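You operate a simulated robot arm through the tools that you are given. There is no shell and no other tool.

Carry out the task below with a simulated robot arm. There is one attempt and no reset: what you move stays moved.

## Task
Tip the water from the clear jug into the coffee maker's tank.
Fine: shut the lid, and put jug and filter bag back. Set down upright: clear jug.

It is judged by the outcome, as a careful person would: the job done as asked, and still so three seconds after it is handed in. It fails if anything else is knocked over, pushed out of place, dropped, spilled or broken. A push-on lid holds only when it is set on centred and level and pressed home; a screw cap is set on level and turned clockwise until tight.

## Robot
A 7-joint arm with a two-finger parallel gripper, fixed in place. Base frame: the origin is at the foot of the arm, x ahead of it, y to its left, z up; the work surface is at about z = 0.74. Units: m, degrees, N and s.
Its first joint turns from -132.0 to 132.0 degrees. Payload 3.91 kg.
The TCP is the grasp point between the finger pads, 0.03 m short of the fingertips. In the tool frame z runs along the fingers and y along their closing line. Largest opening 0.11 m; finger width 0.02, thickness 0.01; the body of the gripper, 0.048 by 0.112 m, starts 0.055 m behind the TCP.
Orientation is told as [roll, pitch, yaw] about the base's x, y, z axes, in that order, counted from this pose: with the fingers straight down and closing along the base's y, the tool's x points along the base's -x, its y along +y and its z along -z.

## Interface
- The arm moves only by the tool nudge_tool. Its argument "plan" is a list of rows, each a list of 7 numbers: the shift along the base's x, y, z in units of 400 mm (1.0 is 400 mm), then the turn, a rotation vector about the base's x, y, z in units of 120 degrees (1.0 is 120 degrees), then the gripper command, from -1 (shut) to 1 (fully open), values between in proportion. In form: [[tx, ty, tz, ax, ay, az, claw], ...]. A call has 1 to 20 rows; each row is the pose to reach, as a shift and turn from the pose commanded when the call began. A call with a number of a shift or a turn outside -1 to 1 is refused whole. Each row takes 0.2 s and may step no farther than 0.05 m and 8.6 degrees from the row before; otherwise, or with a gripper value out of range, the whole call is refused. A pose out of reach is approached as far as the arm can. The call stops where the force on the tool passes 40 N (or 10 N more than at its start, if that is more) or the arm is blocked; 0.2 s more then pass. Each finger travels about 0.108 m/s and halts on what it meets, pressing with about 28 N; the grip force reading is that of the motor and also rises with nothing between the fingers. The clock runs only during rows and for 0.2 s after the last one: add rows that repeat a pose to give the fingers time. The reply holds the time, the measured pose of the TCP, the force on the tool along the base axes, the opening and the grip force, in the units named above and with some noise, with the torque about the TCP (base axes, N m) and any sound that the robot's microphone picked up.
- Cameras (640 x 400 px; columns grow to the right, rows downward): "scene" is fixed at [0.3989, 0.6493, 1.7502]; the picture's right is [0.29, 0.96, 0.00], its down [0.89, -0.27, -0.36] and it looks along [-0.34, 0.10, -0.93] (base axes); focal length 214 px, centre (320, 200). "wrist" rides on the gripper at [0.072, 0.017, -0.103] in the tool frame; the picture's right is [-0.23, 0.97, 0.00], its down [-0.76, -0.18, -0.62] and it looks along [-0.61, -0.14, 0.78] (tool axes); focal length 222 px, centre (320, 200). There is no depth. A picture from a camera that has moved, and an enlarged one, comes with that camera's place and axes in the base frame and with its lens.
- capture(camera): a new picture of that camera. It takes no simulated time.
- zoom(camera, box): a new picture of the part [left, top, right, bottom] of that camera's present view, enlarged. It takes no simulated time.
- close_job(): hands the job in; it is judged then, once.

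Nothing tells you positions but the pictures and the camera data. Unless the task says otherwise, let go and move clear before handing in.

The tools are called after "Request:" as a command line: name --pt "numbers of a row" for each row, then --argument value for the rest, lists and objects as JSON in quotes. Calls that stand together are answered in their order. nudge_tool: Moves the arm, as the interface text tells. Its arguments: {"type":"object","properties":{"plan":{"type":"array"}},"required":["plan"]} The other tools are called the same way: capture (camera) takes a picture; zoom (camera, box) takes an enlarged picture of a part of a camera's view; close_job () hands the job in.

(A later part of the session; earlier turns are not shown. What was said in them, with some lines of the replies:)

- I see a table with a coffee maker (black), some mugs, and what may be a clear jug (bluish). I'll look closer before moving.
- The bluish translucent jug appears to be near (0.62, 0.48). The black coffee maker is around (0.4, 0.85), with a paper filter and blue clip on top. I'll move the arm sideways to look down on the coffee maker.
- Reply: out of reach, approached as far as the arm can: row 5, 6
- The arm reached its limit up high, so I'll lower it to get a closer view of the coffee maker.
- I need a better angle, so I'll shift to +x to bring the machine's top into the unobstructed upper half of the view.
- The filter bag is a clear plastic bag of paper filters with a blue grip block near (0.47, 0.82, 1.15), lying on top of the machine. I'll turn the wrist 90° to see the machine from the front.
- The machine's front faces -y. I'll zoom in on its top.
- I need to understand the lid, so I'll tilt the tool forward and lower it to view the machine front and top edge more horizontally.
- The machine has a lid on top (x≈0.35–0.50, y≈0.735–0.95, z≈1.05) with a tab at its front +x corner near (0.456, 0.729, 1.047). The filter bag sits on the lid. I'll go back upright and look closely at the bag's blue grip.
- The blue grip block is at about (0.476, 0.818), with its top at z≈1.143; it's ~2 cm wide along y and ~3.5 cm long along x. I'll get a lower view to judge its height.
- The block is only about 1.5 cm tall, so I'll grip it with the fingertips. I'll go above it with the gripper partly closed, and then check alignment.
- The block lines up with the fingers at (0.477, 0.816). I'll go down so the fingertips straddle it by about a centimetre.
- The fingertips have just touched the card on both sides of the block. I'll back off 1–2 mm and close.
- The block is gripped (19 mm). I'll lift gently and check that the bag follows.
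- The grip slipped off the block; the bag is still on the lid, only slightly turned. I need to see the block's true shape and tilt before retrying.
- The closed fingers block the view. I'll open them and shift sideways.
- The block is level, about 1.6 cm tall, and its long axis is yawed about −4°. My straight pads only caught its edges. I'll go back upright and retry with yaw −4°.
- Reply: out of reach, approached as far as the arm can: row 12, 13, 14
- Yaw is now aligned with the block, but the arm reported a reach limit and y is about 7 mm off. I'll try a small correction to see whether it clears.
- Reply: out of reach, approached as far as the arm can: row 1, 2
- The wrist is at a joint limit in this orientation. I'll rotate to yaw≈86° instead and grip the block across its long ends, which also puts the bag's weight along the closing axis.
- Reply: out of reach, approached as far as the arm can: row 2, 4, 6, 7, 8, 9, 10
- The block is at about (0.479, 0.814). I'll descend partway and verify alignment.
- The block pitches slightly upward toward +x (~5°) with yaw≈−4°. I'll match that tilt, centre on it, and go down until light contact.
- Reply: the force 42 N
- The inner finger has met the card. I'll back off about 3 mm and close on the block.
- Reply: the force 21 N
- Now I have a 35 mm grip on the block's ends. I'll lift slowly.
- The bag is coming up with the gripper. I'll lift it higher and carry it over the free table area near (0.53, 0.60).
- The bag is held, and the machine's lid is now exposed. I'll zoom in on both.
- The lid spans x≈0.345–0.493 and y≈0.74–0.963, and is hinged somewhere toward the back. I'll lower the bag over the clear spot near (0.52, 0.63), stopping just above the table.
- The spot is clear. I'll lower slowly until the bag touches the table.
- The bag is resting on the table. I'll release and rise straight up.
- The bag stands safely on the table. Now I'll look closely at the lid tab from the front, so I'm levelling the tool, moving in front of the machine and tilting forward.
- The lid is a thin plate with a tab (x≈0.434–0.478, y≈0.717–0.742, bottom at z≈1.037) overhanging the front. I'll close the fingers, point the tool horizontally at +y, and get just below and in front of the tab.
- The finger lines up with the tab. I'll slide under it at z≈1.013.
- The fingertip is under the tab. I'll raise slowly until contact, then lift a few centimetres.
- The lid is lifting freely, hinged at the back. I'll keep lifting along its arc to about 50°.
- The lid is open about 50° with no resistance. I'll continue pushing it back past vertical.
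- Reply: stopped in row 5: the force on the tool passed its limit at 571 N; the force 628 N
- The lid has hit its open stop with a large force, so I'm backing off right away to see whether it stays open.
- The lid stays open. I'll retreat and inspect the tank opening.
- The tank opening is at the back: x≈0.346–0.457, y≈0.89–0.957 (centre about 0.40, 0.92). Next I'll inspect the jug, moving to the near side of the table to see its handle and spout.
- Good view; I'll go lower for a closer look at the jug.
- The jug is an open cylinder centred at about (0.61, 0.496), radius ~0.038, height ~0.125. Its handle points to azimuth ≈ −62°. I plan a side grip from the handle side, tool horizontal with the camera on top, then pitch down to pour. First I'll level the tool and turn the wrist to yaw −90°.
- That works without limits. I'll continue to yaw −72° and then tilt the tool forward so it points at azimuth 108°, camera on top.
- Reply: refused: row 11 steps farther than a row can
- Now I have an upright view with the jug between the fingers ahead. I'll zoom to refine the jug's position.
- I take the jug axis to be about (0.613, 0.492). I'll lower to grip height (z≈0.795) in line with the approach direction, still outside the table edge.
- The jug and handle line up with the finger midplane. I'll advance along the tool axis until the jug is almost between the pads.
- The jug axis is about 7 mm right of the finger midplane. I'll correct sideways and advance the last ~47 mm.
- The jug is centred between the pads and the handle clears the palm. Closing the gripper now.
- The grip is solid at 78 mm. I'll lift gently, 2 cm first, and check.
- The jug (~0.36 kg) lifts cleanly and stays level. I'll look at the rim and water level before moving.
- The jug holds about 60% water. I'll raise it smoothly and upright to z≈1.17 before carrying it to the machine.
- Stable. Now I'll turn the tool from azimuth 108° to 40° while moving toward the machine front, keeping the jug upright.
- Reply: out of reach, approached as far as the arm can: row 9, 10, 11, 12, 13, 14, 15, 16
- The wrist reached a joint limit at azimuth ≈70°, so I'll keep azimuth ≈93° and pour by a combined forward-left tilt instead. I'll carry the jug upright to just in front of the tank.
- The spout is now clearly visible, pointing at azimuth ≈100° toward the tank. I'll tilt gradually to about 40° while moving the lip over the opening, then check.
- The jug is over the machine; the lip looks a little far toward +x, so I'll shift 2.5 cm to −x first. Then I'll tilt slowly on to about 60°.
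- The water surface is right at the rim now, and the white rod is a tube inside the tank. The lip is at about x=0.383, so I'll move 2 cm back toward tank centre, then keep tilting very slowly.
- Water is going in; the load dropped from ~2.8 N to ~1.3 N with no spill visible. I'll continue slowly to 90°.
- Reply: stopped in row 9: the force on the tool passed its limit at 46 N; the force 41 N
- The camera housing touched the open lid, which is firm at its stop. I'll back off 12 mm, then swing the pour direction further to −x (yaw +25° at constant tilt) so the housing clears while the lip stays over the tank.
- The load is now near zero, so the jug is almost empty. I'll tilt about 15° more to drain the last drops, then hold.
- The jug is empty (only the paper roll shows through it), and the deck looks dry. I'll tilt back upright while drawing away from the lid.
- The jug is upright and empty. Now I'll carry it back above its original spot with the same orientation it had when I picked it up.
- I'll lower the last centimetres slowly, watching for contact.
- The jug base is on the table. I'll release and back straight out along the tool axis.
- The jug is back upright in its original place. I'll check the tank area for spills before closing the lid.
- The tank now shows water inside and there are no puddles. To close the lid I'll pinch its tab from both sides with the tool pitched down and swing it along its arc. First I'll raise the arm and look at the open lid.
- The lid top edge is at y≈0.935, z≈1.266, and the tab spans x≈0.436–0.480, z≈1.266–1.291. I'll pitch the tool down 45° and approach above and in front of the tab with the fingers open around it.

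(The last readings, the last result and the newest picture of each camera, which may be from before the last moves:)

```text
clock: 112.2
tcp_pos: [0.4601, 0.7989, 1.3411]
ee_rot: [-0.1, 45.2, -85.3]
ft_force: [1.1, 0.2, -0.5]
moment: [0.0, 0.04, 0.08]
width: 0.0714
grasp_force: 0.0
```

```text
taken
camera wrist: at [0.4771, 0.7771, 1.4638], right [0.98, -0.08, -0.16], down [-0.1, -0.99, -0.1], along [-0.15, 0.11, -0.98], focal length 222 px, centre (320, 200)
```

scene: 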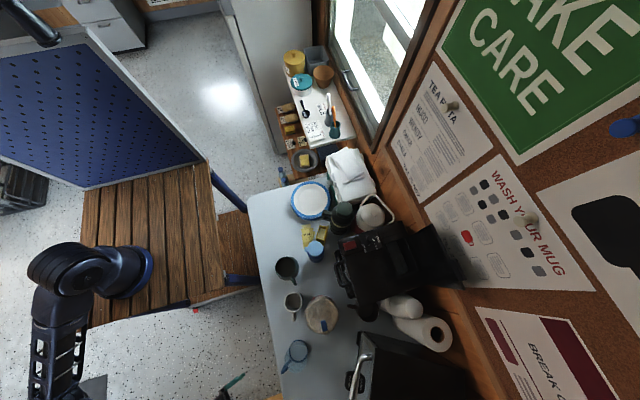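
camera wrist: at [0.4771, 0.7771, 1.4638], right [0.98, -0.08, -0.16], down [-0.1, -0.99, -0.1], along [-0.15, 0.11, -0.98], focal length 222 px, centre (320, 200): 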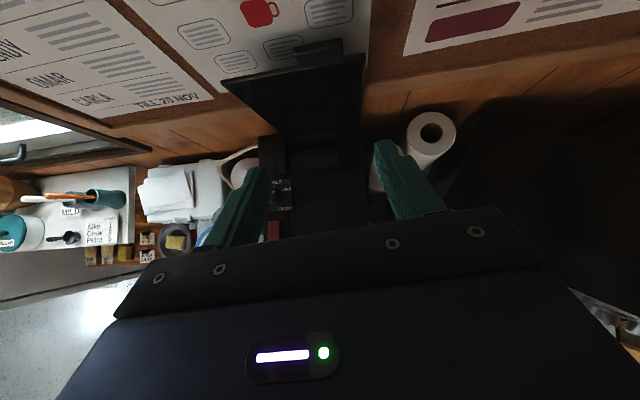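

Request:
nudge_tool --pt "-0.002 0.1 -0.02 0 0 0 0.3" --pt "-0.004 0.2 -0.04 0 0 0 0.3" --pt "-0.005 0.27 -0.05 0 0 0 0.3" --pt "-0.005 0.319 -0.055 0 0 0 0.3"

Request:
zoom --camera "wrist" --box '[220, 40, 440, 220]'

Request:
zoom --camera "scene" --box '[370, 190, 490, 300]'

```text
clock: 113.2
tcp_pos: [0.4555, 0.9263, 1.3201]
ee_rot: [-0.1, 45.3, -85.1]
ft_force: [0.3, -0.4, 0.9]
moment: [0.02, 0.03, -0.01]
width: 0.0715
grasp_force: 0.1
```

```text
2.22 times, centred on (330, 130) of wrist
camera zoom: at [0.4733, 0.9049, 1.4419], right [0.98, -0.08, -0.16], down [-0.09, -0.99, -0.1], along [-0.15, 0.12, -0.98], focal length 494 px, centre (298, 356)
```

zoom: 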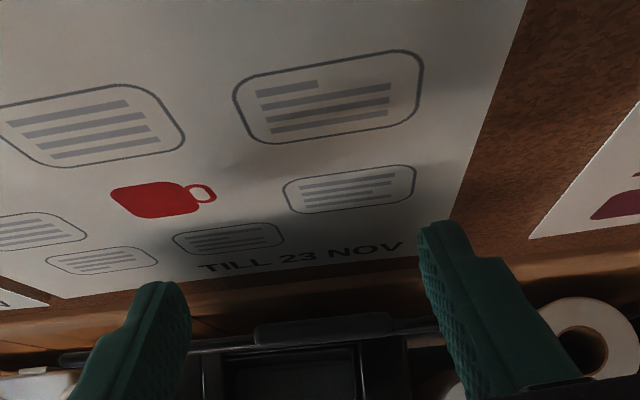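

```text
3.64 times, centred on (430, 245) of scene
camera zoom: at [0.3989, 0.6493, 1.7502], right [0.29, 0.96, 0.0], down [0.89, -0.27, -0.36], along [-0.34, 0.1, -0.93], focal length 780 px, centre (-80, 36)
```

zoom: 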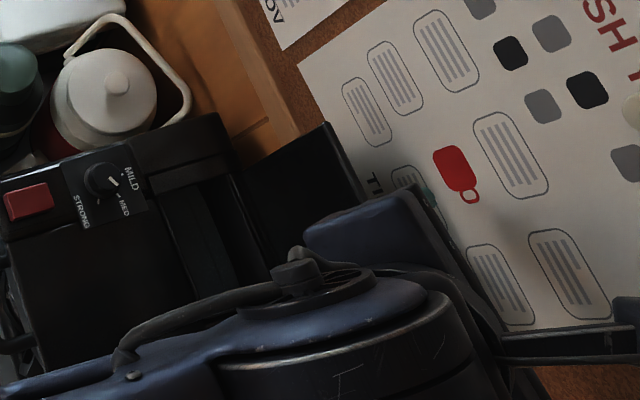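

The tab is centred between the fingers. I'll lower 25 mm and close on its sides.

Request:
nudge_tool --pt "0.01 0 -0.03 0 0 0 0.3" --pt "0.01 0 -0.06 0 0 0 0.3" --pt "0.01 0 -0.0625 0 0 0 0.0" --pt "0.01 0 -0.0625 0 0 0 -0.5" --pt "0.01 0 -0.0625 0 0 0 -1" --pt "0.01 0 -0.0625 0 0 0 -1"

Request:
zoom --camera "wrist" --box '[220, 40, 440, 220]'

```text
clock: 114.6
tcp_pos: [0.4597, 0.9265, 1.2937]
ee_rot: [-0.2, 45.2, -85.1]
ft_force: [-10.3, -0.3, -2.2]
moment: [-0.3, -0.47, -0.22]
width: 0.0435
grasp_force: 46.0
```

```text
2.22 times, centred on (330, 130) of wrist
camera zoom: at [0.4769, 0.9056, 1.4161], right [0.98, -0.08, -0.16], down [-0.09, -0.99, -0.1], along [-0.15, 0.12, -0.98], focal length 494 px, centre (298, 356)
```

zoom: 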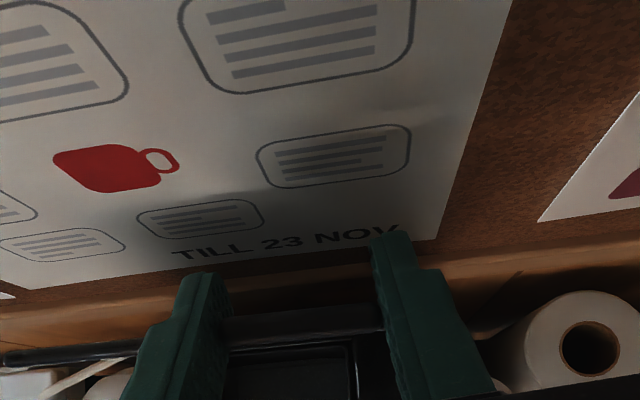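

The tab is gripped (43.5 mm). I'll swing it forward about the hinge, rotating the tool with the lid, with a small first move to check.

Request:
nudge_tool --pt "-0.002 -0.04 -0.008 0.0312 -0.0015 0 -1" --pt "-0.004 -0.0813 -0.018 0.0625 -0.003 0 -1" --pt "-0.006 -0.12 -0.031 0.0938 -0.0045 0 -1" --pt "-0.008 -0.1595 -0.0463 0.125 -0.006 0 -1"

Request:
capture --camera "wrist"

Request:
zoom --camera "scene" --box '[330, 190, 490, 310]'

```text
clock: 115.6
tcp_pos: [0.4591, 0.8627, 1.275]
ee_rot: [3.9, 60.1, -82.1]
ft_force: [8.8, -2.1, -1.5]
moment: [-0.57, 0.06, -0.11]
width: 0.0438
grasp_force: 45.0
```

```text
taken
camera wrist: at [0.475, 0.809, 1.3879], right [0.99, -0.04, -0.16], down [-0.09, -0.93, -0.36], along [-0.14, 0.37, -0.92], focal length 222 px, centre (320, 200)
```

wrist: 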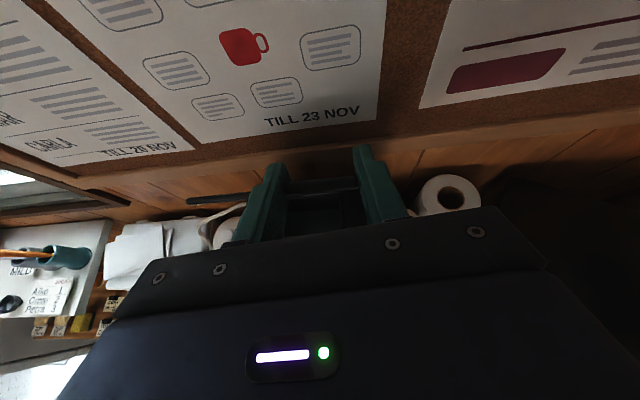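

```text
3.33 times, centred on (410, 250) of scene
camera zoom: at [0.3989, 0.6493, 1.7502], right [0.29, 0.96, 0.0], down [0.89, -0.27, -0.36], along [-0.34, 0.1, -0.93], focal length 715 px, centre (20, 33)
```

zoom: 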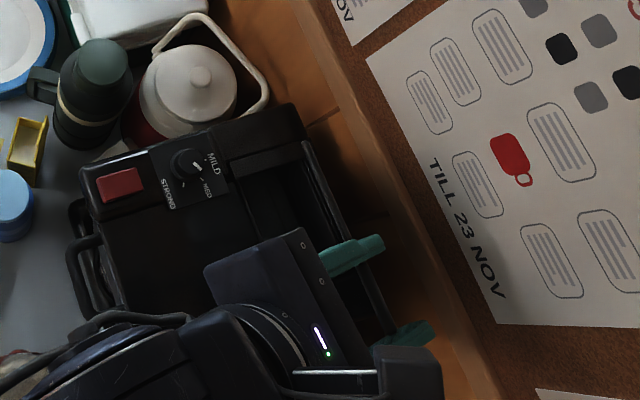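

The lid follows smoothly. Continuing the arc another 30°.

Request:
nudge_tool --pt "-0.002 -0.037 -0.018 0.0312 -0.0015 0 -1" --pt "-0.004 -0.074 -0.0385 0.0625 -0.003 0 -1" --pt "-0.0055 -0.109 -0.061 0.0938 -0.0045 0 -1" --pt "-0.007 -0.1423 -0.0863 0.125 -0.006 0 -1" --pt "-0.0085 -0.174 -0.114 0.1562 -0.0075 0 -1" --pt "-0.01 -0.2035 -0.1423 0.1875 -0.009 0 -1" --pt "-0.0115 -0.231 -0.174 0.2188 -0.0105 0 -1" --pt "-0.013 -0.2573 -0.206 0.25 -0.012 0 -1"

Request:
capture --camera "wrist"

Request:
zoom --camera "scene" --box '[330, 190, 490, 310]'

```text
clock: 116.5
tcp_pos: [0.4583, 0.8193, 1.2499]
ee_rot: [11.5, 70.8, -75.4]
ft_force: [-5.3, 0.3, 0.4]
moment: [0.13, 0.62, 0.29]
width: 0.0441
grasp_force: 45.2
stopped in row 4: the force on the tool passed its limit at 59 N (the readings are from after the stop); the commanded pose is now the measured one
```

```text
taken
camera wrist: at [0.473, 0.7436, 1.3508], right [0.99, -0.01, -0.15], down [-0.09, -0.84, -0.53], along [-0.12, 0.54, -0.83], focal length 222 px, centre (320, 200)
```

wrist: 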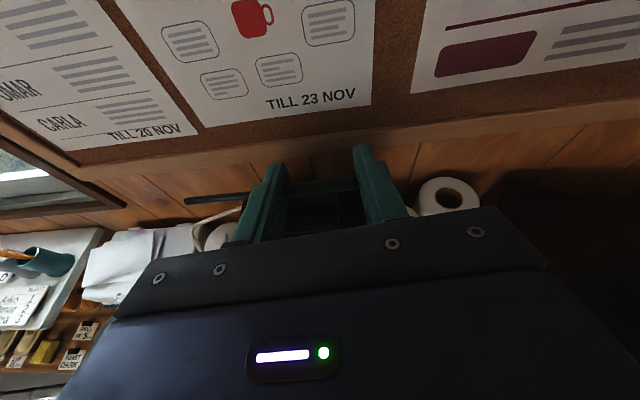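

```text
3.33 times, centred on (410, 250) of scene
camera zoom: at [0.3989, 0.6493, 1.7502], right [0.29, 0.96, 0.0], down [0.89, -0.27, -0.36], along [-0.34, 0.1, -0.93], focal length 715 px, centre (20, 33)
```

zoom: 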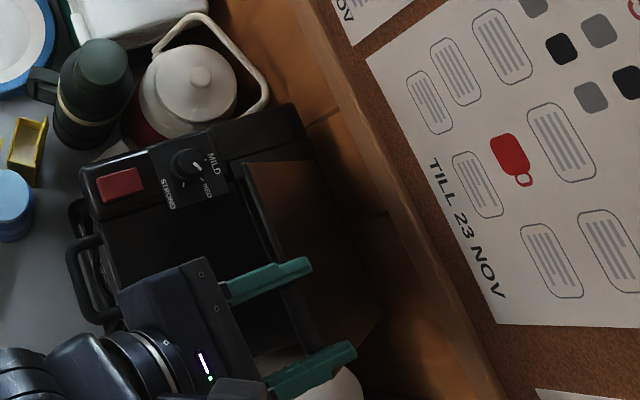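

There was a brief force spike, but it's settled and the lid is at ~56°. I'll continue more slowly along the refined arc (hinge ≈ y 0.963, z 1.05).

Request:
nudge_tool --pt "-0.001 -0.021 -0.016 0.0208 -0.001 0 -1" --pt "-0.002 -0.042 -0.033 0.0417 -0.002 0 -1" --pt "-0.003 -0.062 -0.051 0.0625 -0.003 0 -1" --pt "-0.004 -0.081 -0.07 0.0833 -0.004 0 -1" --pt "-0.005 -0.099 -0.09 0.1042 -0.005 0 -1" --pt "-0.006 -0.117 -0.11 0.125 -0.006 0 -1" --pt "-0.007 -0.133 -0.131 0.1458 -0.007 0 -1" --pt "-0.0075 -0.149 -0.153 0.1667 -0.008 0 -1" --pt "-0.008 -0.164 -0.176 0.1875 -0.009 0 -1" --pt "-0.009 -0.1775 -0.1985 0.2083 -0.01 0 -1"

Request:
capture --camera "wrist"

Request:
zoom --camera "scene" --box '[330, 190, 490, 310]'

```text
clock: 118.7
tcp_pos: [0.4583, 0.7455, 1.1698]
ee_rot: [135.8, 81.4, 47.4]
ft_force: [25.6, -9.4, 4.1]
moment: [-0.06, 0.67, 0.21]
width: 0.0443
grasp_force: 44.4
```

```text
taken
camera wrist: at [0.4706, 0.6353, 1.2303], right [0.99, 0.05, -0.12], down [-0.08, -0.54, -0.84], along [-0.11, 0.84, -0.53], focal length 222 px, centre (320, 200)
```

wrist: 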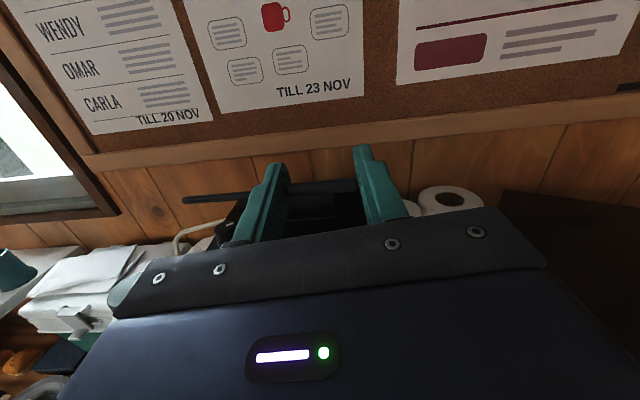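

```text
3.33 times, centred on (410, 250) of scene
camera zoom: at [0.3989, 0.6493, 1.7502], right [0.29, 0.96, 0.0], down [0.89, -0.27, -0.36], along [-0.34, 0.1, -0.93], focal length 715 px, centre (20, 33)
```

zoom: 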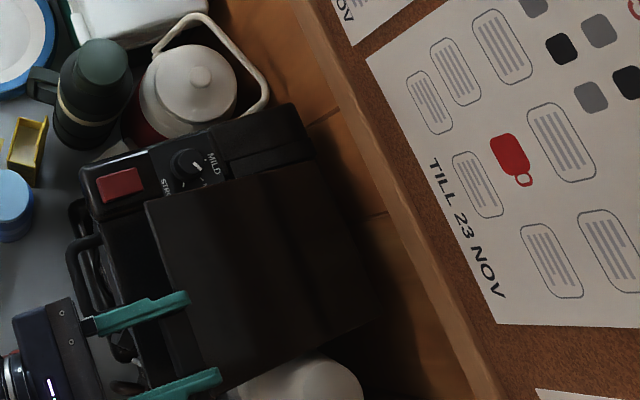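

The lid is at ~30°. There's some sideways load, so I'll relax x by 3.6 mm and continue down another 20°.

Request:
nudge_tool --pt "0.009 0 0 0 0 0 -1" --pt "0.009 -0.012 -0.024 0.0208 0 0 -1" --pt "0.009 -0.024 -0.0485 0.0417 0 0 -1" --pt "0.009 -0.034 -0.074 0.0625 0 0 -1" --pt "0.009 -0.043 -0.099 0.0833 0 0 -1" --pt "0.009 -0.051 -0.125 0.1042 0 0 -1" --pt "0.009 -0.058 -0.151 0.125 0 0 -1" --pt "0.009 -0.064 -0.178 0.1458 0 0 -1" --pt "0.009 -0.068 -0.204 0.1667 0 0 -1"

Request:
zoom --camera "wrist" --box '[200, 80, 440, 260]'

Request:
zoom --camera "scene" --box '[330, 190, 490, 310]'

```text
clock: 120.7
tcp_pos: [0.4592, 0.717, 1.0887]
ee_rot: [166.1, 62.9, 76.9]
ft_force: [-11.5, -31.4, 3.4]
moment: [-0.39, 0.22, 0.54]
width: 0.044
grasp_force: 44.8
```

```text
2.22 times, centred on (320, 170) of wrist
camera zoom: at [0.4711, 0.5926, 1.1084], right [0.99, 0.09, -0.1], down [-0.07, -0.22, -0.97], along [-0.11, 0.97, -0.21], focal length 494 px, centre (320, 267)
```

zoom: 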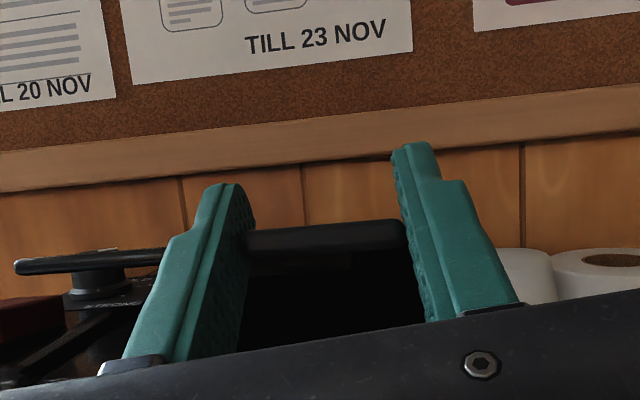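

```text
3.33 times, centred on (410, 250) of scene
camera zoom: at [0.3989, 0.6493, 1.7502], right [0.29, 0.96, 0.0], down [0.89, -0.27, -0.36], along [-0.34, 0.1, -0.93], focal length 715 px, centre (20, 33)
```

zoom: 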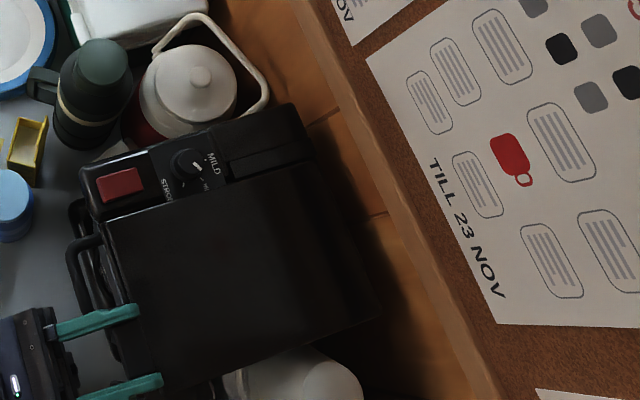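

The lid is almost down (~10°). I'll ease the outward pull slightly, go down a few more degrees, then release.

Request:
nudge_tool --pt "0.004 0.01 0 0 0 0 -1" --pt "0.004 0.012 -0.022 0.0208 0 0 -1" --pt "0.004 0.012 -0.044 0.0417 0 0 -1" --pt "0.004 0.012 -0.055 0.0521 0 0 -1"

Request:
zoom --camera "wrist" --box '[200, 80, 440, 260]'

```text
clock: 121.0
tcp_pos: [0.4591, 0.7186, 1.0911]
ee_rot: [166.2, 62.8, 77.0]
ft_force: [-2.9, -19.8, 1.9]
moment: [-0.21, 0.38, 0.66]
width: 0.0443
grasp_force: 45.1
stopped in row 1: the force on the tool passed its limit at 50 N (the readings are from after the stop); the commanded pose is now the measured one
```

```text
2.22 times, centred on (320, 170) of wrist
camera zoom: at [0.4714, 0.5931, 1.1093], right [0.99, 0.09, -0.1], down [-0.07, -0.22, -0.97], along [-0.11, 0.97, -0.21], focal length 494 px, centre (320, 267)
```

zoom: 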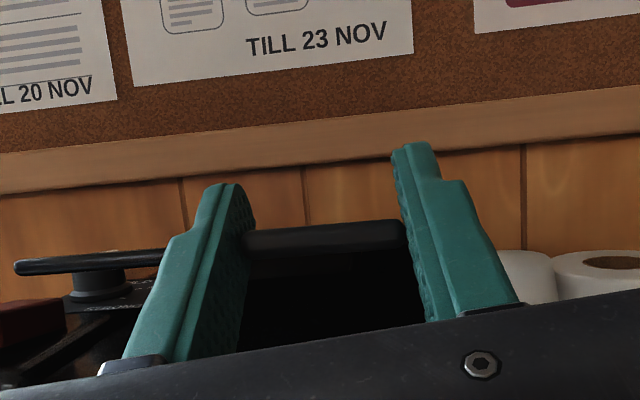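

I'll open the fingers to release the tab, then back out along the tool axis and see how the lid behaves.

Request:
nudge_tool --pt "0 0 0 0 0 0 0" --pt "0 0 0 0 0 0 0.3" --pt "0 0 0 0 0 0 0.3" --pt "0 -0.04 -0.02 0 0 0 0.3" --pt "0 -0.09 -0.03 0 0 0 0.3" --pt "0 -0.15 -0.03 0 0 0 0.3"

Request:
capture --camera "wrist"

Request:
zoom --camera "scene" --box '[330, 190, 490, 310]'

```text
clock: 122.4
tcp_pos: [0.4588, 0.659, 1.077]
ee_rot: [166.1, 62.9, 76.9]
ft_force: [0.1, -0.8, 0.1]
moment: [0.0, 0.0, 0.0]
width: 0.0714
grasp_force: 0.0
```

```text
taken
camera wrist: at [0.4715, 0.5337, 1.096], right [0.99, 0.09, -0.1], down [-0.07, -0.22, -0.97], along [-0.11, 0.97, -0.21], focal length 222 px, centre (320, 200)
```

wrist: 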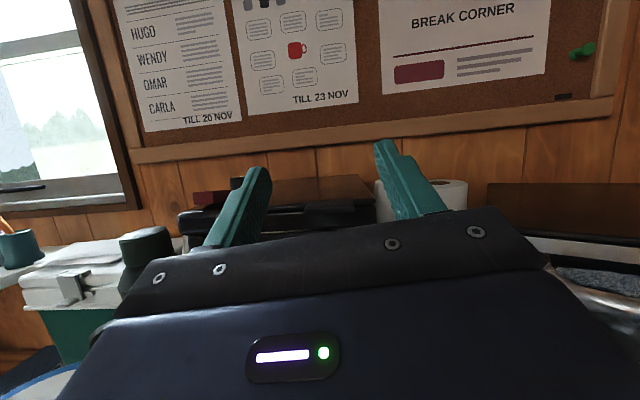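

```text
3.33 times, centred on (410, 250) of scene
camera zoom: at [0.3989, 0.6493, 1.7502], right [0.29, 0.96, 0.0], down [0.89, -0.27, -0.36], along [-0.34, 0.1, -0.93], focal length 715 px, centre (20, 33)
```

zoom: 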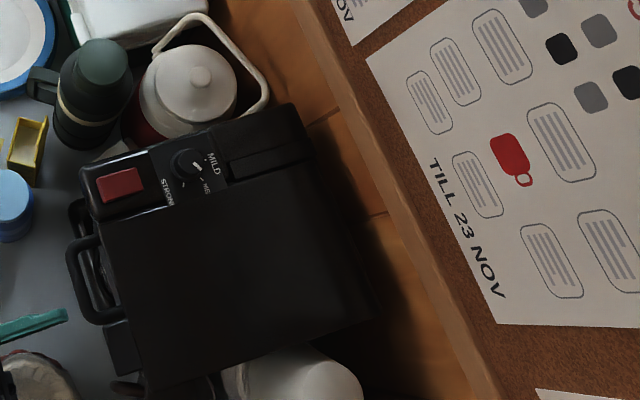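

The lid seems to have come down. I'll check its closure from the front.

Request:
zoom --camera "wrist" --box '[170, 150, 410, 260]'

```text
2.67 times, centred on (290, 205) of wrist
camera zoom: at [0.4715, 0.5337, 1.096], right [0.99, 0.09, -0.1], down [-0.07, -0.22, -0.97], along [-0.11, 0.97, -0.21], focal length 592 px, centre (400, 187)
```

zoom: 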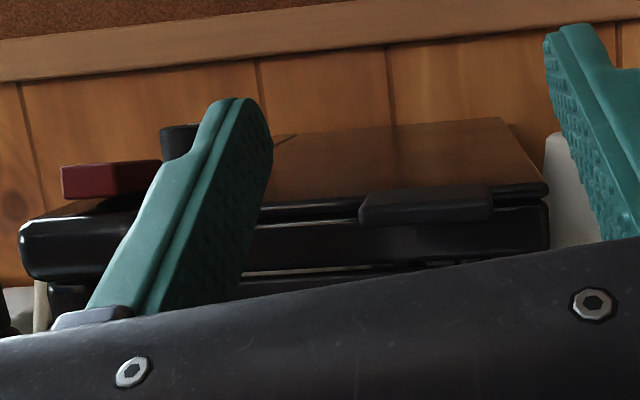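

The lid is shut, looking just as it did at the start. I'll bring the tool back to pointing down, above and in front of the machine.

Request:
nudge_tool --pt "0 -0.03 0.04 -0.0607 -0.0053 0 0" --pt "0 -0.06 0.08 -0.1214 -0.0106 0 -0.5" --pt "0 -0.09 0.12 -0.1821 -0.0159 0 -1" --pt "0 -0.11 0.16 -0.2428 -0.0212 0 -1" --pt "0 -0.13 0.2 -0.3034 -0.0265 0 -1" --pt "0 -0.15 0.24 -0.3641 -0.0318 0 -1" --pt "0 -0.15 0.28 -0.4248 -0.0371 0 -1" --pt "0 -0.15 0.32 -0.4855 -0.0424 0 -1" --pt "0 -0.15 0.36 -0.5462 -0.0477 0 -1" --pt "0 -0.15 0.4 -0.6069 -0.053 0 -1" --pt "0 -0.15 0.43 -0.6676 -0.0583 0 -1" --pt "0 -0.15 0.43 -0.7283 -0.0636 0 -1" --pt "0 -0.15 0.43 -0.789 -0.0689 0 -1" --pt "0 -0.15 0.43 -0.8497 -0.0742 0 -1" --pt "0 -0.15 0.43 -0.9104 -0.0795 0 -1" --pt "0 -0.15 0.43 -0.971 -0.085 0 -1"

Request:
capture --camera "scene"

```text
clock: 125.8
tcp_pos: [0.4588, 0.5995, 1.2482]
ee_rot: [2.1, -1.1, -76.9]
ft_force: [0.7, -1.1, 0.6]
moment: [0.04, 0.02, -0.01]
width: 0.0
grasp_force: 28.2
```

```text
taken
```

scene: 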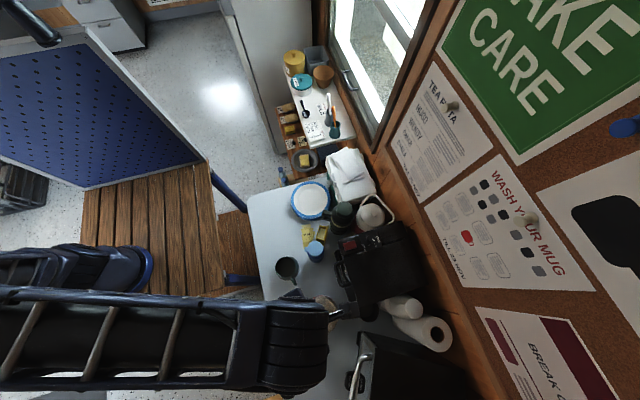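

I'll level out the small residual tilt and turn the wrist back to yaw≈86° for handling the filter bag.

Request:
nudge_tool --pt "0 0 0 0.005 0.0191 0 -1" --pt "0 0 0 0.005 0.0191 0 -1"

Request:
nudge_tool --pt "0 0 0 0 0 0.07 -1" --pt "0 0 0 0 0 0.14 -1" --pt "0 0 0 0 0 0.21 -1" --pt "0 0 0 0 0 0.28 -1" --pt "0 0 0 0 0 0.35 -1" --pt "0 0 0 0 0 0.42 -1" --pt "0 0 0 0 0 0.49 -1" --pt "0 0 0 0 0 0.56 -1" --pt "0 0 0 0 0 0.63 -1" --pt "0 0 0 0 0 0.7 -1" --pt "0 0 0 0 0 0.77 -1" --pt "0 0 0 0 0 0.84 -1" --pt "0 0 0 0 0 0.91 -1" --pt "0 0 0 0 0 0.98 -1"

Request:
nudge_tool --pt "0 0 0 0 0 0.07 -1" --pt "0 0 0 0 0 0.14 -1" --pt "0 0 0 0 0 0.21 -1" --pt "0 0 0 0 0 0.28 -1" --pt "0 0 0 0 0 0.35 -1" --pt "0 0 0 0 0 0.377 -1"

```text
clock: 126.4
tcp_pos: [0.4594, 0.6001, 1.2487]
ee_rot: [0.0, 0.2, -76.9]
ft_force: [-0.5, -0.2, -0.7]
moment: [0.01, 0.0, 0.02]
width: 0.0
grasp_force: 28.2
```

```text
clock: 129.4
tcp_pos: [0.4588, 0.6005, 1.2491]
ee_rot: [0.0, 0.1, 40.9]
ft_force: [0.0, 0.5, -0.7]
moment: [0.05, -0.01, -0.02]
width: 0.0001
grasp_force: 27.9
```

```text
clock: 130.8
tcp_pos: [0.4607, 0.6005, 1.249]
ee_rot: [0.0, 0.0, 86.1]
ft_force: [-0.2, 0.3, 0.2]
moment: [-0.03, -0.03, 0.01]
width: 0.0
grasp_force: 27.9
```

Level at yaw 86°. I'll press gently on the lid's front area to make sure it's fully seated.

Request:
nudge_tool --pt "-0.03 0.1 0 0 0 0 -1" --pt "-0.06 0.2 0 0 0 0 -1" --pt "-0.09 0.3 0 0 0 0 -1" --pt "-0.1 0.4 -0.02 0 0 0 -1" --pt "-0.1 0.425 -0.1 0 0 0 -1" --pt "-0.1 0.425 -0.2 0 0 0 -1" --pt "-0.1 0.425 -0.3 0 0 0 -1" --pt "-0.1 0.425 -0.38 0 0 0 -1" --pt "-0.1 0.425 -0.41 0 0 0 -1"

Request:
capture --camera "wrist"

```text
clock: 132.8
tcp_pos: [0.4198, 0.7694, 1.0856]
ee_rot: [0.0, 0.1, 85.9]
ft_force: [-1.0, -0.5, -0.2]
moment: [0.01, -0.01, -0.01]
width: 0.0001
grasp_force: 27.8
```

```text
taken
camera wrist: at [0.3967, 0.6984, 1.1867], right [-0.96, 0.3, 0.0], down [0.23, 0.75, 0.62], along [0.18, 0.59, -0.78], focal length 222 px, centre (320, 200)
```

wrist: 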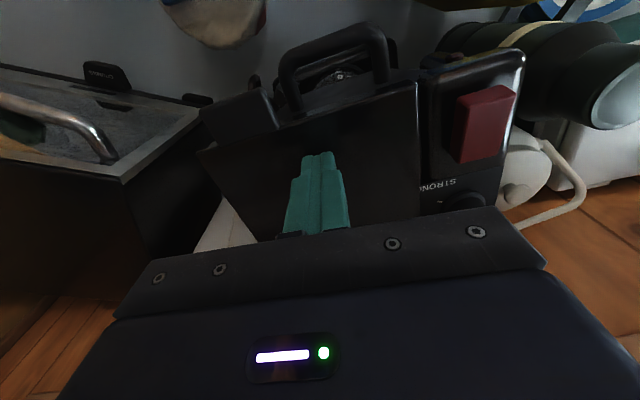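

Request:
nudge_tool --pt "0 0 -0.012 0 0 0 -1" --pt "0 0 -0.02 0 0 0 -1" --pt "0 0 -0.026 0 0 0 -1" --pt "0 0 -0.03 0 0 0 -1"

```text
clock: 133.8
tcp_pos: [0.4203, 0.7702, 1.0798]
ee_rot: [0.0, -0.4, 85.9]
ft_force: [-2.9, -4.8, 14.1]
moment: [-0.25, 0.1, -0.05]
width: 0.0
grasp_force: 28.1
stopped in row 4: the force on the tool passed its limit at 43 N (the readings are from after the stop); the commanded pose is now the measured one
```

The lid is firmly shut (contact at z≈1.047). Now I'll return to the filter bag, aligning as when I released it.

Request:
nudge_tool --pt "0 0 0.1 0 0 0 -1" --pt "0 0 0.2 0 0 0 -1" --pt "0 0 0.3 0 0 0 -0.5" --pt "0.03 -0.05 0.4 0 -0.01 0 0" --pt "0.1 -0.12 0.42 0 -0.02 0 0.05" --pt "0.18 -0.2 0.42 0 -0.03 0 0.05" --pt "0.26 -0.29 0.42 0 -0.04 0 0.05" --pt "0.332 -0.374 0.42 0 -0.04 0 0.05"

Request:
nudge_tool --pt "0 0 -0.1 0 0 0 0.05" --pt "0 0 -0.2 0 0 0 0.05" --pt "0 0 -0.3 0 0 0 0.05" --pt "0 0 -0.4 0 0 0 0.05" --pt "0 0 -0.5 0 0 0 0.05" --pt "0 0 -0.6 0 0 0 0.05" --pt "0 0 -0.7 0 0 0 0.05" --pt "0 0 -0.78 0 0 0 0.05"

Request:
zoom --camera "wrist" --box '[220, 60, 440, 220]'

```text
clock: 135.6
tcp_pos: [0.5519, 0.6222, 1.2458]
ee_rot: [-4.9, -0.6, 86.0]
ft_force: [-1.1, 0.0, -0.4]
moment: [-0.04, -0.05, 0.05]
width: 0.0577
grasp_force: 0.1
```

```text
clock: 137.4
tcp_pos: [0.5524, 0.6221, 0.9352]
ee_rot: [-4.9, -0.6, 86.0]
ft_force: [0.3, 1.5, 0.1]
moment: [0.0, -0.06, -0.01]
width: 0.0578
grasp_force: 0.1
```

```text
2.50 times, centred on (330, 140) of wrist
camera zoom: at [0.5207, 0.5497, 1.0333], right [-0.95, 0.3, -0.08], down [0.18, 0.74, 0.64], along [0.25, 0.6, -0.76], focal length 555 px, centre (295, 350)
```

zoom: 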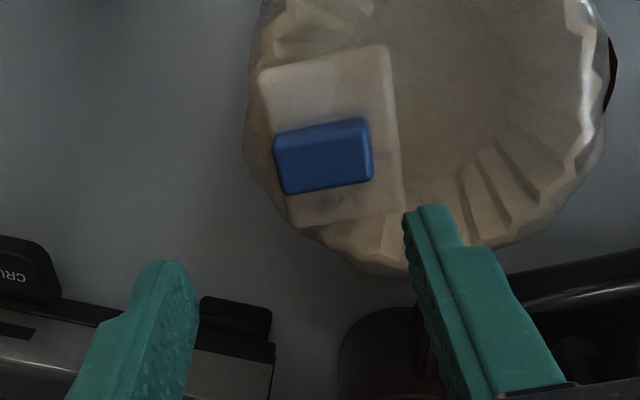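

Request:
nudge_tool --pt "0 0 -0.06 0 0 0 0.05" --pt "0 0 -0.11 0 0 0 0.05"

Request:
zoom --camera "wrist" --box '[220, 60, 440, 220]'

```text
clock: 138.0
tcp_pos: [0.5519, 0.6216, 0.89]
ee_rot: [-4.9, -0.7, 86.0]
ft_force: [0.8, -0.3, -0.3]
moment: [-0.03, 0.03, -0.05]
width: 0.0576
grasp_force: 0.1
```

```text
2.50 times, centred on (330, 140) of wrist
camera zoom: at [0.5206, 0.5494, 0.9897], right [-0.95, 0.3, -0.08], down [0.18, 0.74, 0.64], along [0.25, 0.6, -0.76], focal length 555 px, centre (295, 350)
```

zoom: 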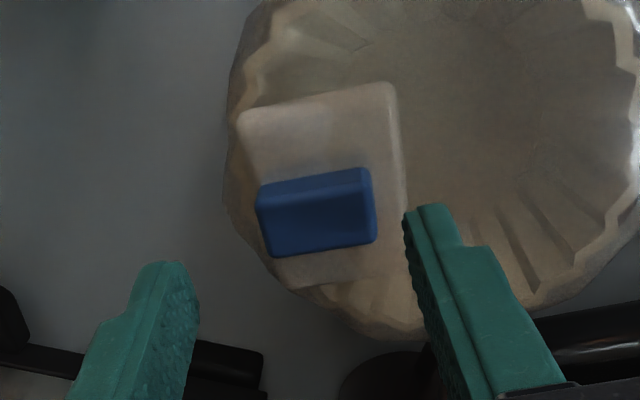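

Request:
nudge_tool --pt "-0.005 0 -0.025 0 0 0 0.05" --pt "-0.005 0 -0.05 0 0 0 0.05" --pt "-0.005 0 -0.062 0 0 0 0.05"

Request:
zoom --camera "wrist" --box '[220, 60, 440, 220]'

```text
clock: 138.8
tcp_pos: [0.5511, 0.6207, 0.8657]
ee_rot: [-4.8, -0.6, 85.9]
ft_force: [0.0, -0.4, -0.1]
moment: [0.05, 0.01, 0.02]
width: 0.0578
grasp_force: 0.0
```

```text
2.50 times, centred on (330, 140) of wrist
camera zoom: at [0.5188, 0.5491, 0.9644], right [-0.95, 0.3, -0.08], down [0.18, 0.74, 0.64], along [0.25, 0.6, -0.76], focal length 555 px, centre (295, 350)
```

zoom: 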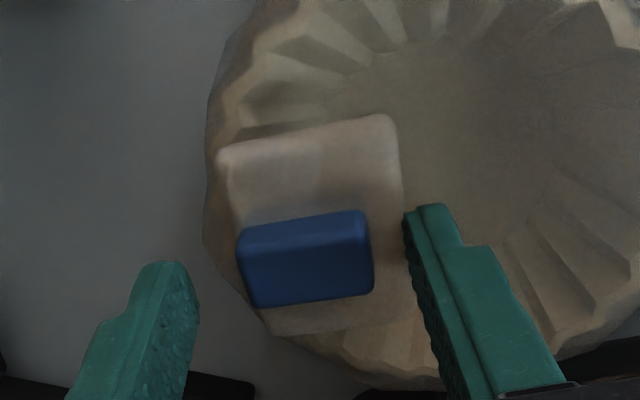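

Aligned. I'll go 3 mm lower and close.

Request:
nudge_tool --pt "0.0 0 -0.01 0 0 0 0.05" --pt "0 0 -0.01 0 0 0 -0.4" --pt "0 0 -0.01 0 0 0 -1" --pt "0 0 -0.01 0 0 0 -1" --pt "0 0 -0.01 0 0 0 -1"

Request:
nudge_tool --pt "0 0 0.015 0 0 0 -1" --pt "0 0 0.03 0 0 0 -1" --pt "0 0 0.05 0 0 0 -1" --pt "0 0 0.075 0 0 0 -1"

Request:
zoom --camera "wrist" --box '[220, 40, 440, 220]'

```text
clock: 140.0
tcp_pos: [0.5505, 0.621, 0.8612]
ee_rot: [-4.9, -0.6, 86.0]
ft_force: [-0.8, -0.3, 3.4]
moment: [-0.04, 0.46, 0.02]
width: 0.034
grasp_force: 28.3
```

```text
clock: 141.0
tcp_pos: [0.5515, 0.6208, 0.8913]
ee_rot: [-4.9, -0.6, 85.9]
ft_force: [0.0, 0.3, -1.5]
moment: [0.0, -0.03, -0.03]
width: 0.0333
grasp_force: 28.3
```

```text
2.22 times, centred on (330, 130) of wrist
camera zoom: at [0.5189, 0.549, 0.9904], right [-0.95, 0.3, -0.08], down [0.18, 0.74, 0.64], along [0.25, 0.6, -0.76], focal length 494 px, centre (298, 356)
```

zoom: 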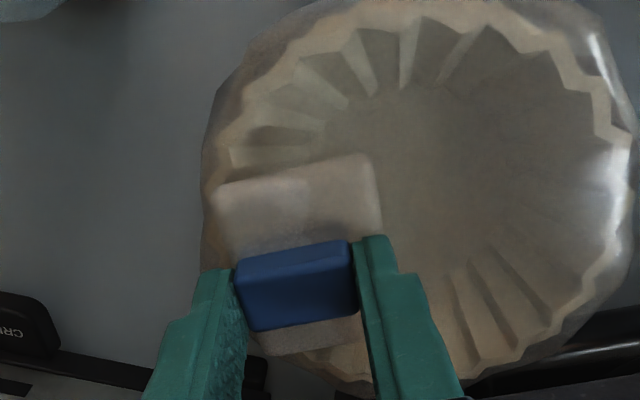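

The bag is in hand. I'll raise it and carry it back over the lid.

Request:
nudge_tool --pt "0 0 0.08 0 0 0 -1" --pt "0 0 0.18 0 0 0 -1" --pt "0 0 0.28 0 0 0 -1" --pt "0 0 0.38 0 0 0 -1" --pt "0 0 0.48 0 0 0 -1" --pt "0 0 0.58 0 0 0 -1" --pt "0 0 0.68 0 0 0 -1" --pt "0 0 0.78 0 0 0 -1" --pt "0 0 0.85 0 0 0 -1" --pt "-0.01 0.05 0.85 0 0 0 -1" --pt "-0.04 0.12 0.85 0 0 0 -1" --pt "-0.07 0.19 0.85 0 0 0 -1" --pt "-0.1 0.26 0.85 0 0 0 -1" --pt "-0.13 0.34 0.85 0 0 0 -1" --pt "-0.16 0.41 0.85 0 0 0 -1" --pt "-0.176 0.46 0.85 0 0 0 -1" --pt "-0.176 0.484 0.85 0 0 0 -1"

Request:
nudge_tool --pt "0 0 -0.02 0 0 0 -1" --pt "0 0 -0.06 0 0 0 -1" --pt "0 0 -0.1 0 0 0 -1" --pt "0 0 -0.125 0 0 0 -1"

Request:
capture --camera "wrist"

Request:
zoom --camera "scene" --box '[320, 200, 460, 310]'

```text
clock: 144.6
tcp_pos: [0.4815, 0.8137, 1.2312]
ee_rot: [-5.0, -0.6, 86.0]
ft_force: [-0.2, -0.7, -0.5]
moment: [0.01, 0.0, 0.04]
width: 0.0332
grasp_force: 28.2
```

```text
clock: 145.6
tcp_pos: [0.48, 0.815, 1.1805]
ee_rot: [-4.9, -0.7, 85.9]
ft_force: [-0.6, 0.0, -0.7]
moment: [0.0, -0.02, -0.01]
width: 0.0332
grasp_force: 27.8
```

```text
taken
camera wrist: at [0.4489, 0.743, 1.2801], right [-0.95, 0.3, -0.08], down [0.18, 0.74, 0.64], along [0.25, 0.6, -0.76], focal length 222 px, centre (320, 200)
```

wrist: 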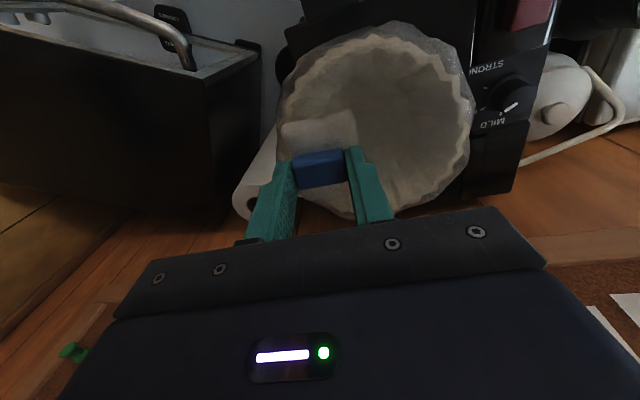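

```text
3.64 times, centred on (390, 255) of scene
camera zoom: at [0.3989, 0.6493, 1.7502], right [0.29, 0.96, 0.0], down [0.89, -0.27, -0.36], along [-0.34, 0.1, -0.93], focal length 780 px, centre (66, 0)
```

zoom: 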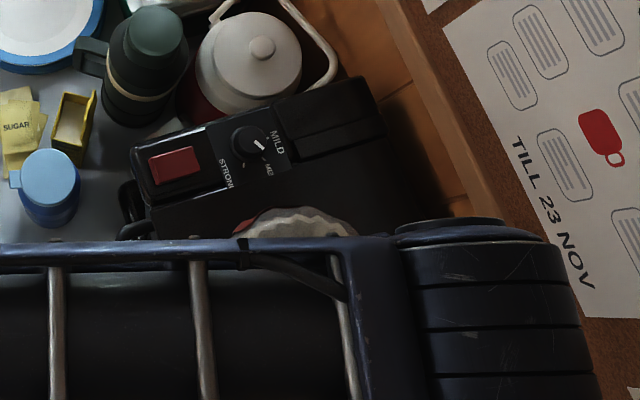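

Request:
nudge_tool --pt "0 0 -0.012 0 0 0 -1" --pt "0 0 -0.022 0 0 0 -1" --pt "0 0 -0.028 0 0 0 -1"

```text
clock: 146.4
tcp_pos: [0.4815, 0.8147, 1.1714]
ee_rot: [-4.9, -0.8, 85.9]
ft_force: [2.9, -0.6, 9.6]
moment: [0.14, 0.5, -0.07]
width: 0.0341
grasp_force: 28.1
```

The bag has touched down on the lid. I'll settle it 1 mm more, release, and rise clear.

Request:
nudge_tool --pt "0 0 -0.003 0 0 0 -1" --pt "0 0 -0.003 0 0 0 -0.7" --pt "0 0 -0.003 0 0 0 -0.3" --pt "0 0 -0.003 0 0 0 0.05" --pt "0 0 -0.003 0 0 0 0.05" --pt "0 0 0.04 0 0 0 0.05" --pt "0 0 0.1 0 0 0 0.05" --pt "0 -0.02 0.18 0 0 0 0.05" --pt "0 -0.12 0.26 0 0 0 0.05" --pt "0 -0.22 0.3 0 0 0 0.05" --pt "0 -0.34 0.32 0 0 0 0.05" --pt "0 -0.45 0.32 0 0 0 0.05"

Request:
capture --camera "wrist"

Request:
capture --camera "scene"

```text
refused: row 9 steps farther than a row can; nothing moved
```

```text
taken
camera wrist: at [0.4487, 0.7424, 1.2696], right [-0.95, 0.3, -0.08], down [0.18, 0.74, 0.65], along [0.25, 0.6, -0.76], focal length 222 px, centre (320, 200)
```

wrist: 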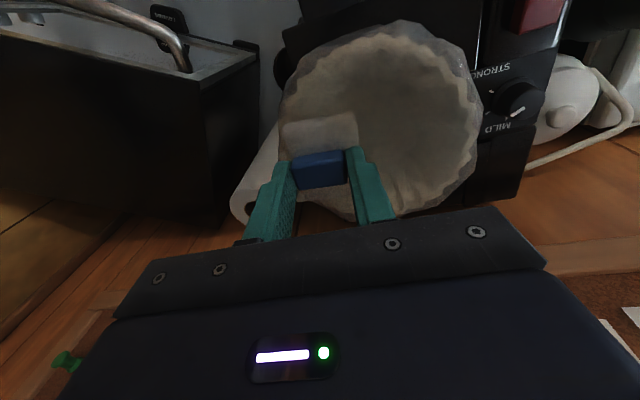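

```text
taken
```

scene: 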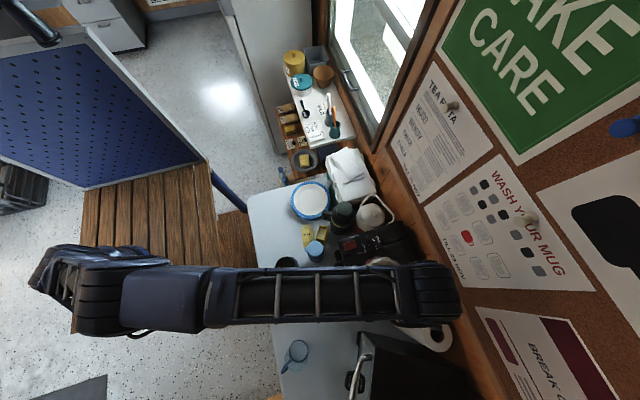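

One row stepped too far, so nothing moved. I'll repeat with smaller steps.

Request:
nudge_tool --pt "0 0 -0.003 0 0 0 -1" --pt "0 0 -0.003 0 0 0 -0.7" --pt "0 0 -0.003 0 0 0 -0.3" --pt "0 0 -0.003 0 0 0 0.05" --pt "0 0 -0.003 0 0 0 0.05" --pt "0 0 0.04 0 0 0 0.05" --pt "0 0 0.1 0 0 0 0.05" --pt "0 0 0.18 0 0 0 0.05" --pt "0 -0.06 0.25 0 0 0 0.05" --pt "0 -0.14 0.3 0 0 0 0.05" --pt "0 -0.24 0.32 0 0 0 0.05" --pt "0 -0.34 0.32 0 0 0 0.05" --pt "0 -0.44 0.32 0 0 0 0.05"

Request:
capture --camera "wrist"

Request:
capture --camera "scene"

```text
clock: 149.2
tcp_pos: [0.4803, 0.6383, 1.2978]
ee_rot: [-4.9, -0.5, 86.0]
ft_force: [0.0, 0.9, -1.3]
moment: [-0.03, -0.03, 0.0]
width: 0.0579
grasp_force: 0.0
```

```text
taken
camera wrist: at [0.448, 0.5669, 1.3968], right [-0.95, 0.3, -0.08], down [0.18, 0.74, 0.64], along [0.25, 0.6, -0.76], focal length 222 px, centre (320, 200)
```

wrist: 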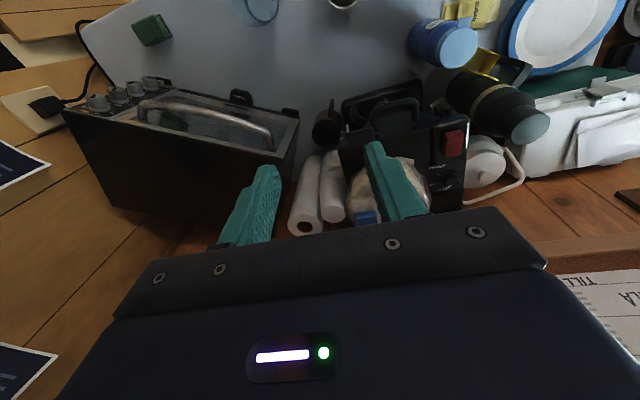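

```text
taken
```

scene: 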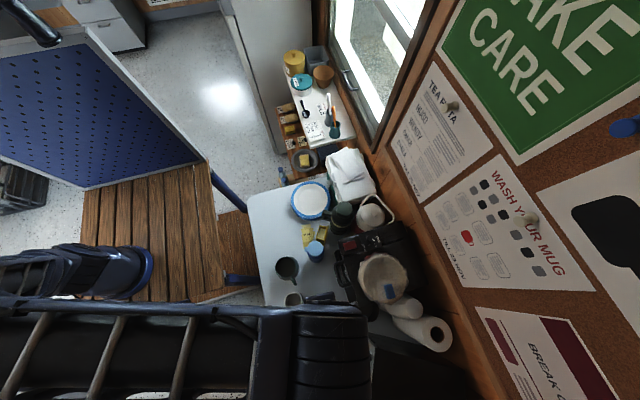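

The filter bag is back in its original place. I'll move the arm farther away and inspect everything once more.

Request:
nudge_tool --pt "-0.05 -0.08 0.05 0 0.02 0 0.05" --pt "-0.1 -0.16 0.1 0 0.04 0 0.05" --pt "-0.15 -0.24 0.12 0 0.04 0 0.05" --pt "-0.2 -0.32 0.12 0 0.04 0 0.05" --pt "-0.25 -0.38 0.12 0 0.04 0 0.05" --pt "-0.3 -0.44 0.12 0 0.04 0 0.05"

Request:
zoom --camera "scene" --box '[240, 140, 480, 290]'

Request:
zoom --camera "scene" --box '[240, 250, 480, 400]'

Request:
capture --camera "wrist"

```text
clock: 150.6
tcp_pos: [0.3622, 0.4611, 1.3448]
ee_rot: [-0.2, -0.2, 86.0]
ft_force: [0.2, 1.4, -1.1]
moment: [-0.02, 0.05, -0.02]
width: 0.0577
grasp_force: 0.1
```

```text
2.67 times, centred on (360, 215) of scene
camera zoom: at [0.3989, 0.6493, 1.7502], right [0.29, 0.96, 0.0], down [0.89, -0.27, -0.36], along [-0.34, 0.1, -0.93], focal length 572 px, centre (213, 160)
```

zoom: 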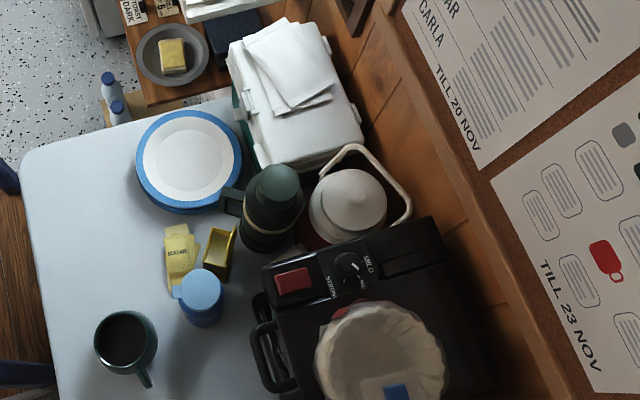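

```text
2.67 times, centred on (360, 325) of scene
camera zoom: at [0.3989, 0.6493, 1.7502], right [0.29, 0.96, 0.0], down [0.89, -0.27, -0.36], along [-0.34, 0.1, -0.93], focal length 572 px, centre (213, -133)
```

zoom: 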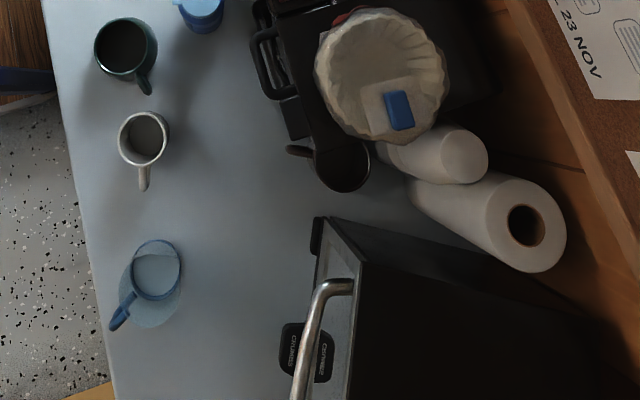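

```text
taken
camera wrist: at [0.3381, 0.3897, 1.4466], right [-0.96, 0.3, 0.0], down [0.23, 0.74, 0.63], along [0.19, 0.6, -0.78], focal length 222 px, centre (320, 200)
```

wrist: 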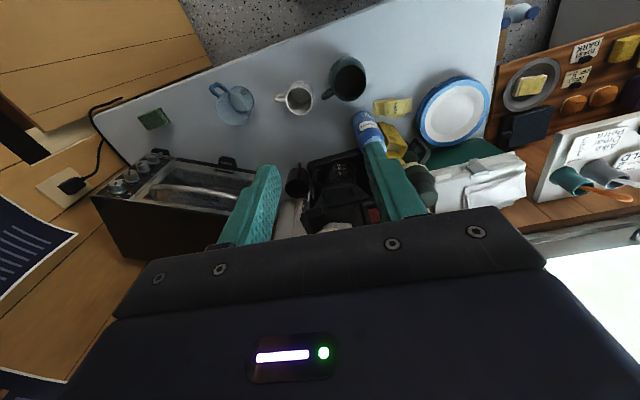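

Everything is in place. The water is in the tank, the lid is shut, and the jug and filter bag are back where they were, with nothing else moved. The arm is clear, so I'm handing the job in.

Request:
close_job

```text
The job is handed in.
```

The water from the clear jug is now in the coffee maker's tank, and the job is handed in. The lid is shut, the empty jug is standing upright in its original spot, and the filter bag is back on the lid.

I saw no water on the machine or table, and every other item looks to be where it started. I pressed the lid down at the end and it was firmly seated.

- **Hard contact when opening:** the lid met its stop hard, at about 570 N for a moment, before I backed off. It closed normally afterwards, and I saw no damage.
- **Light contact while pouring:** the camera housing on the gripper briefly touched the open lid, at about 46 N.
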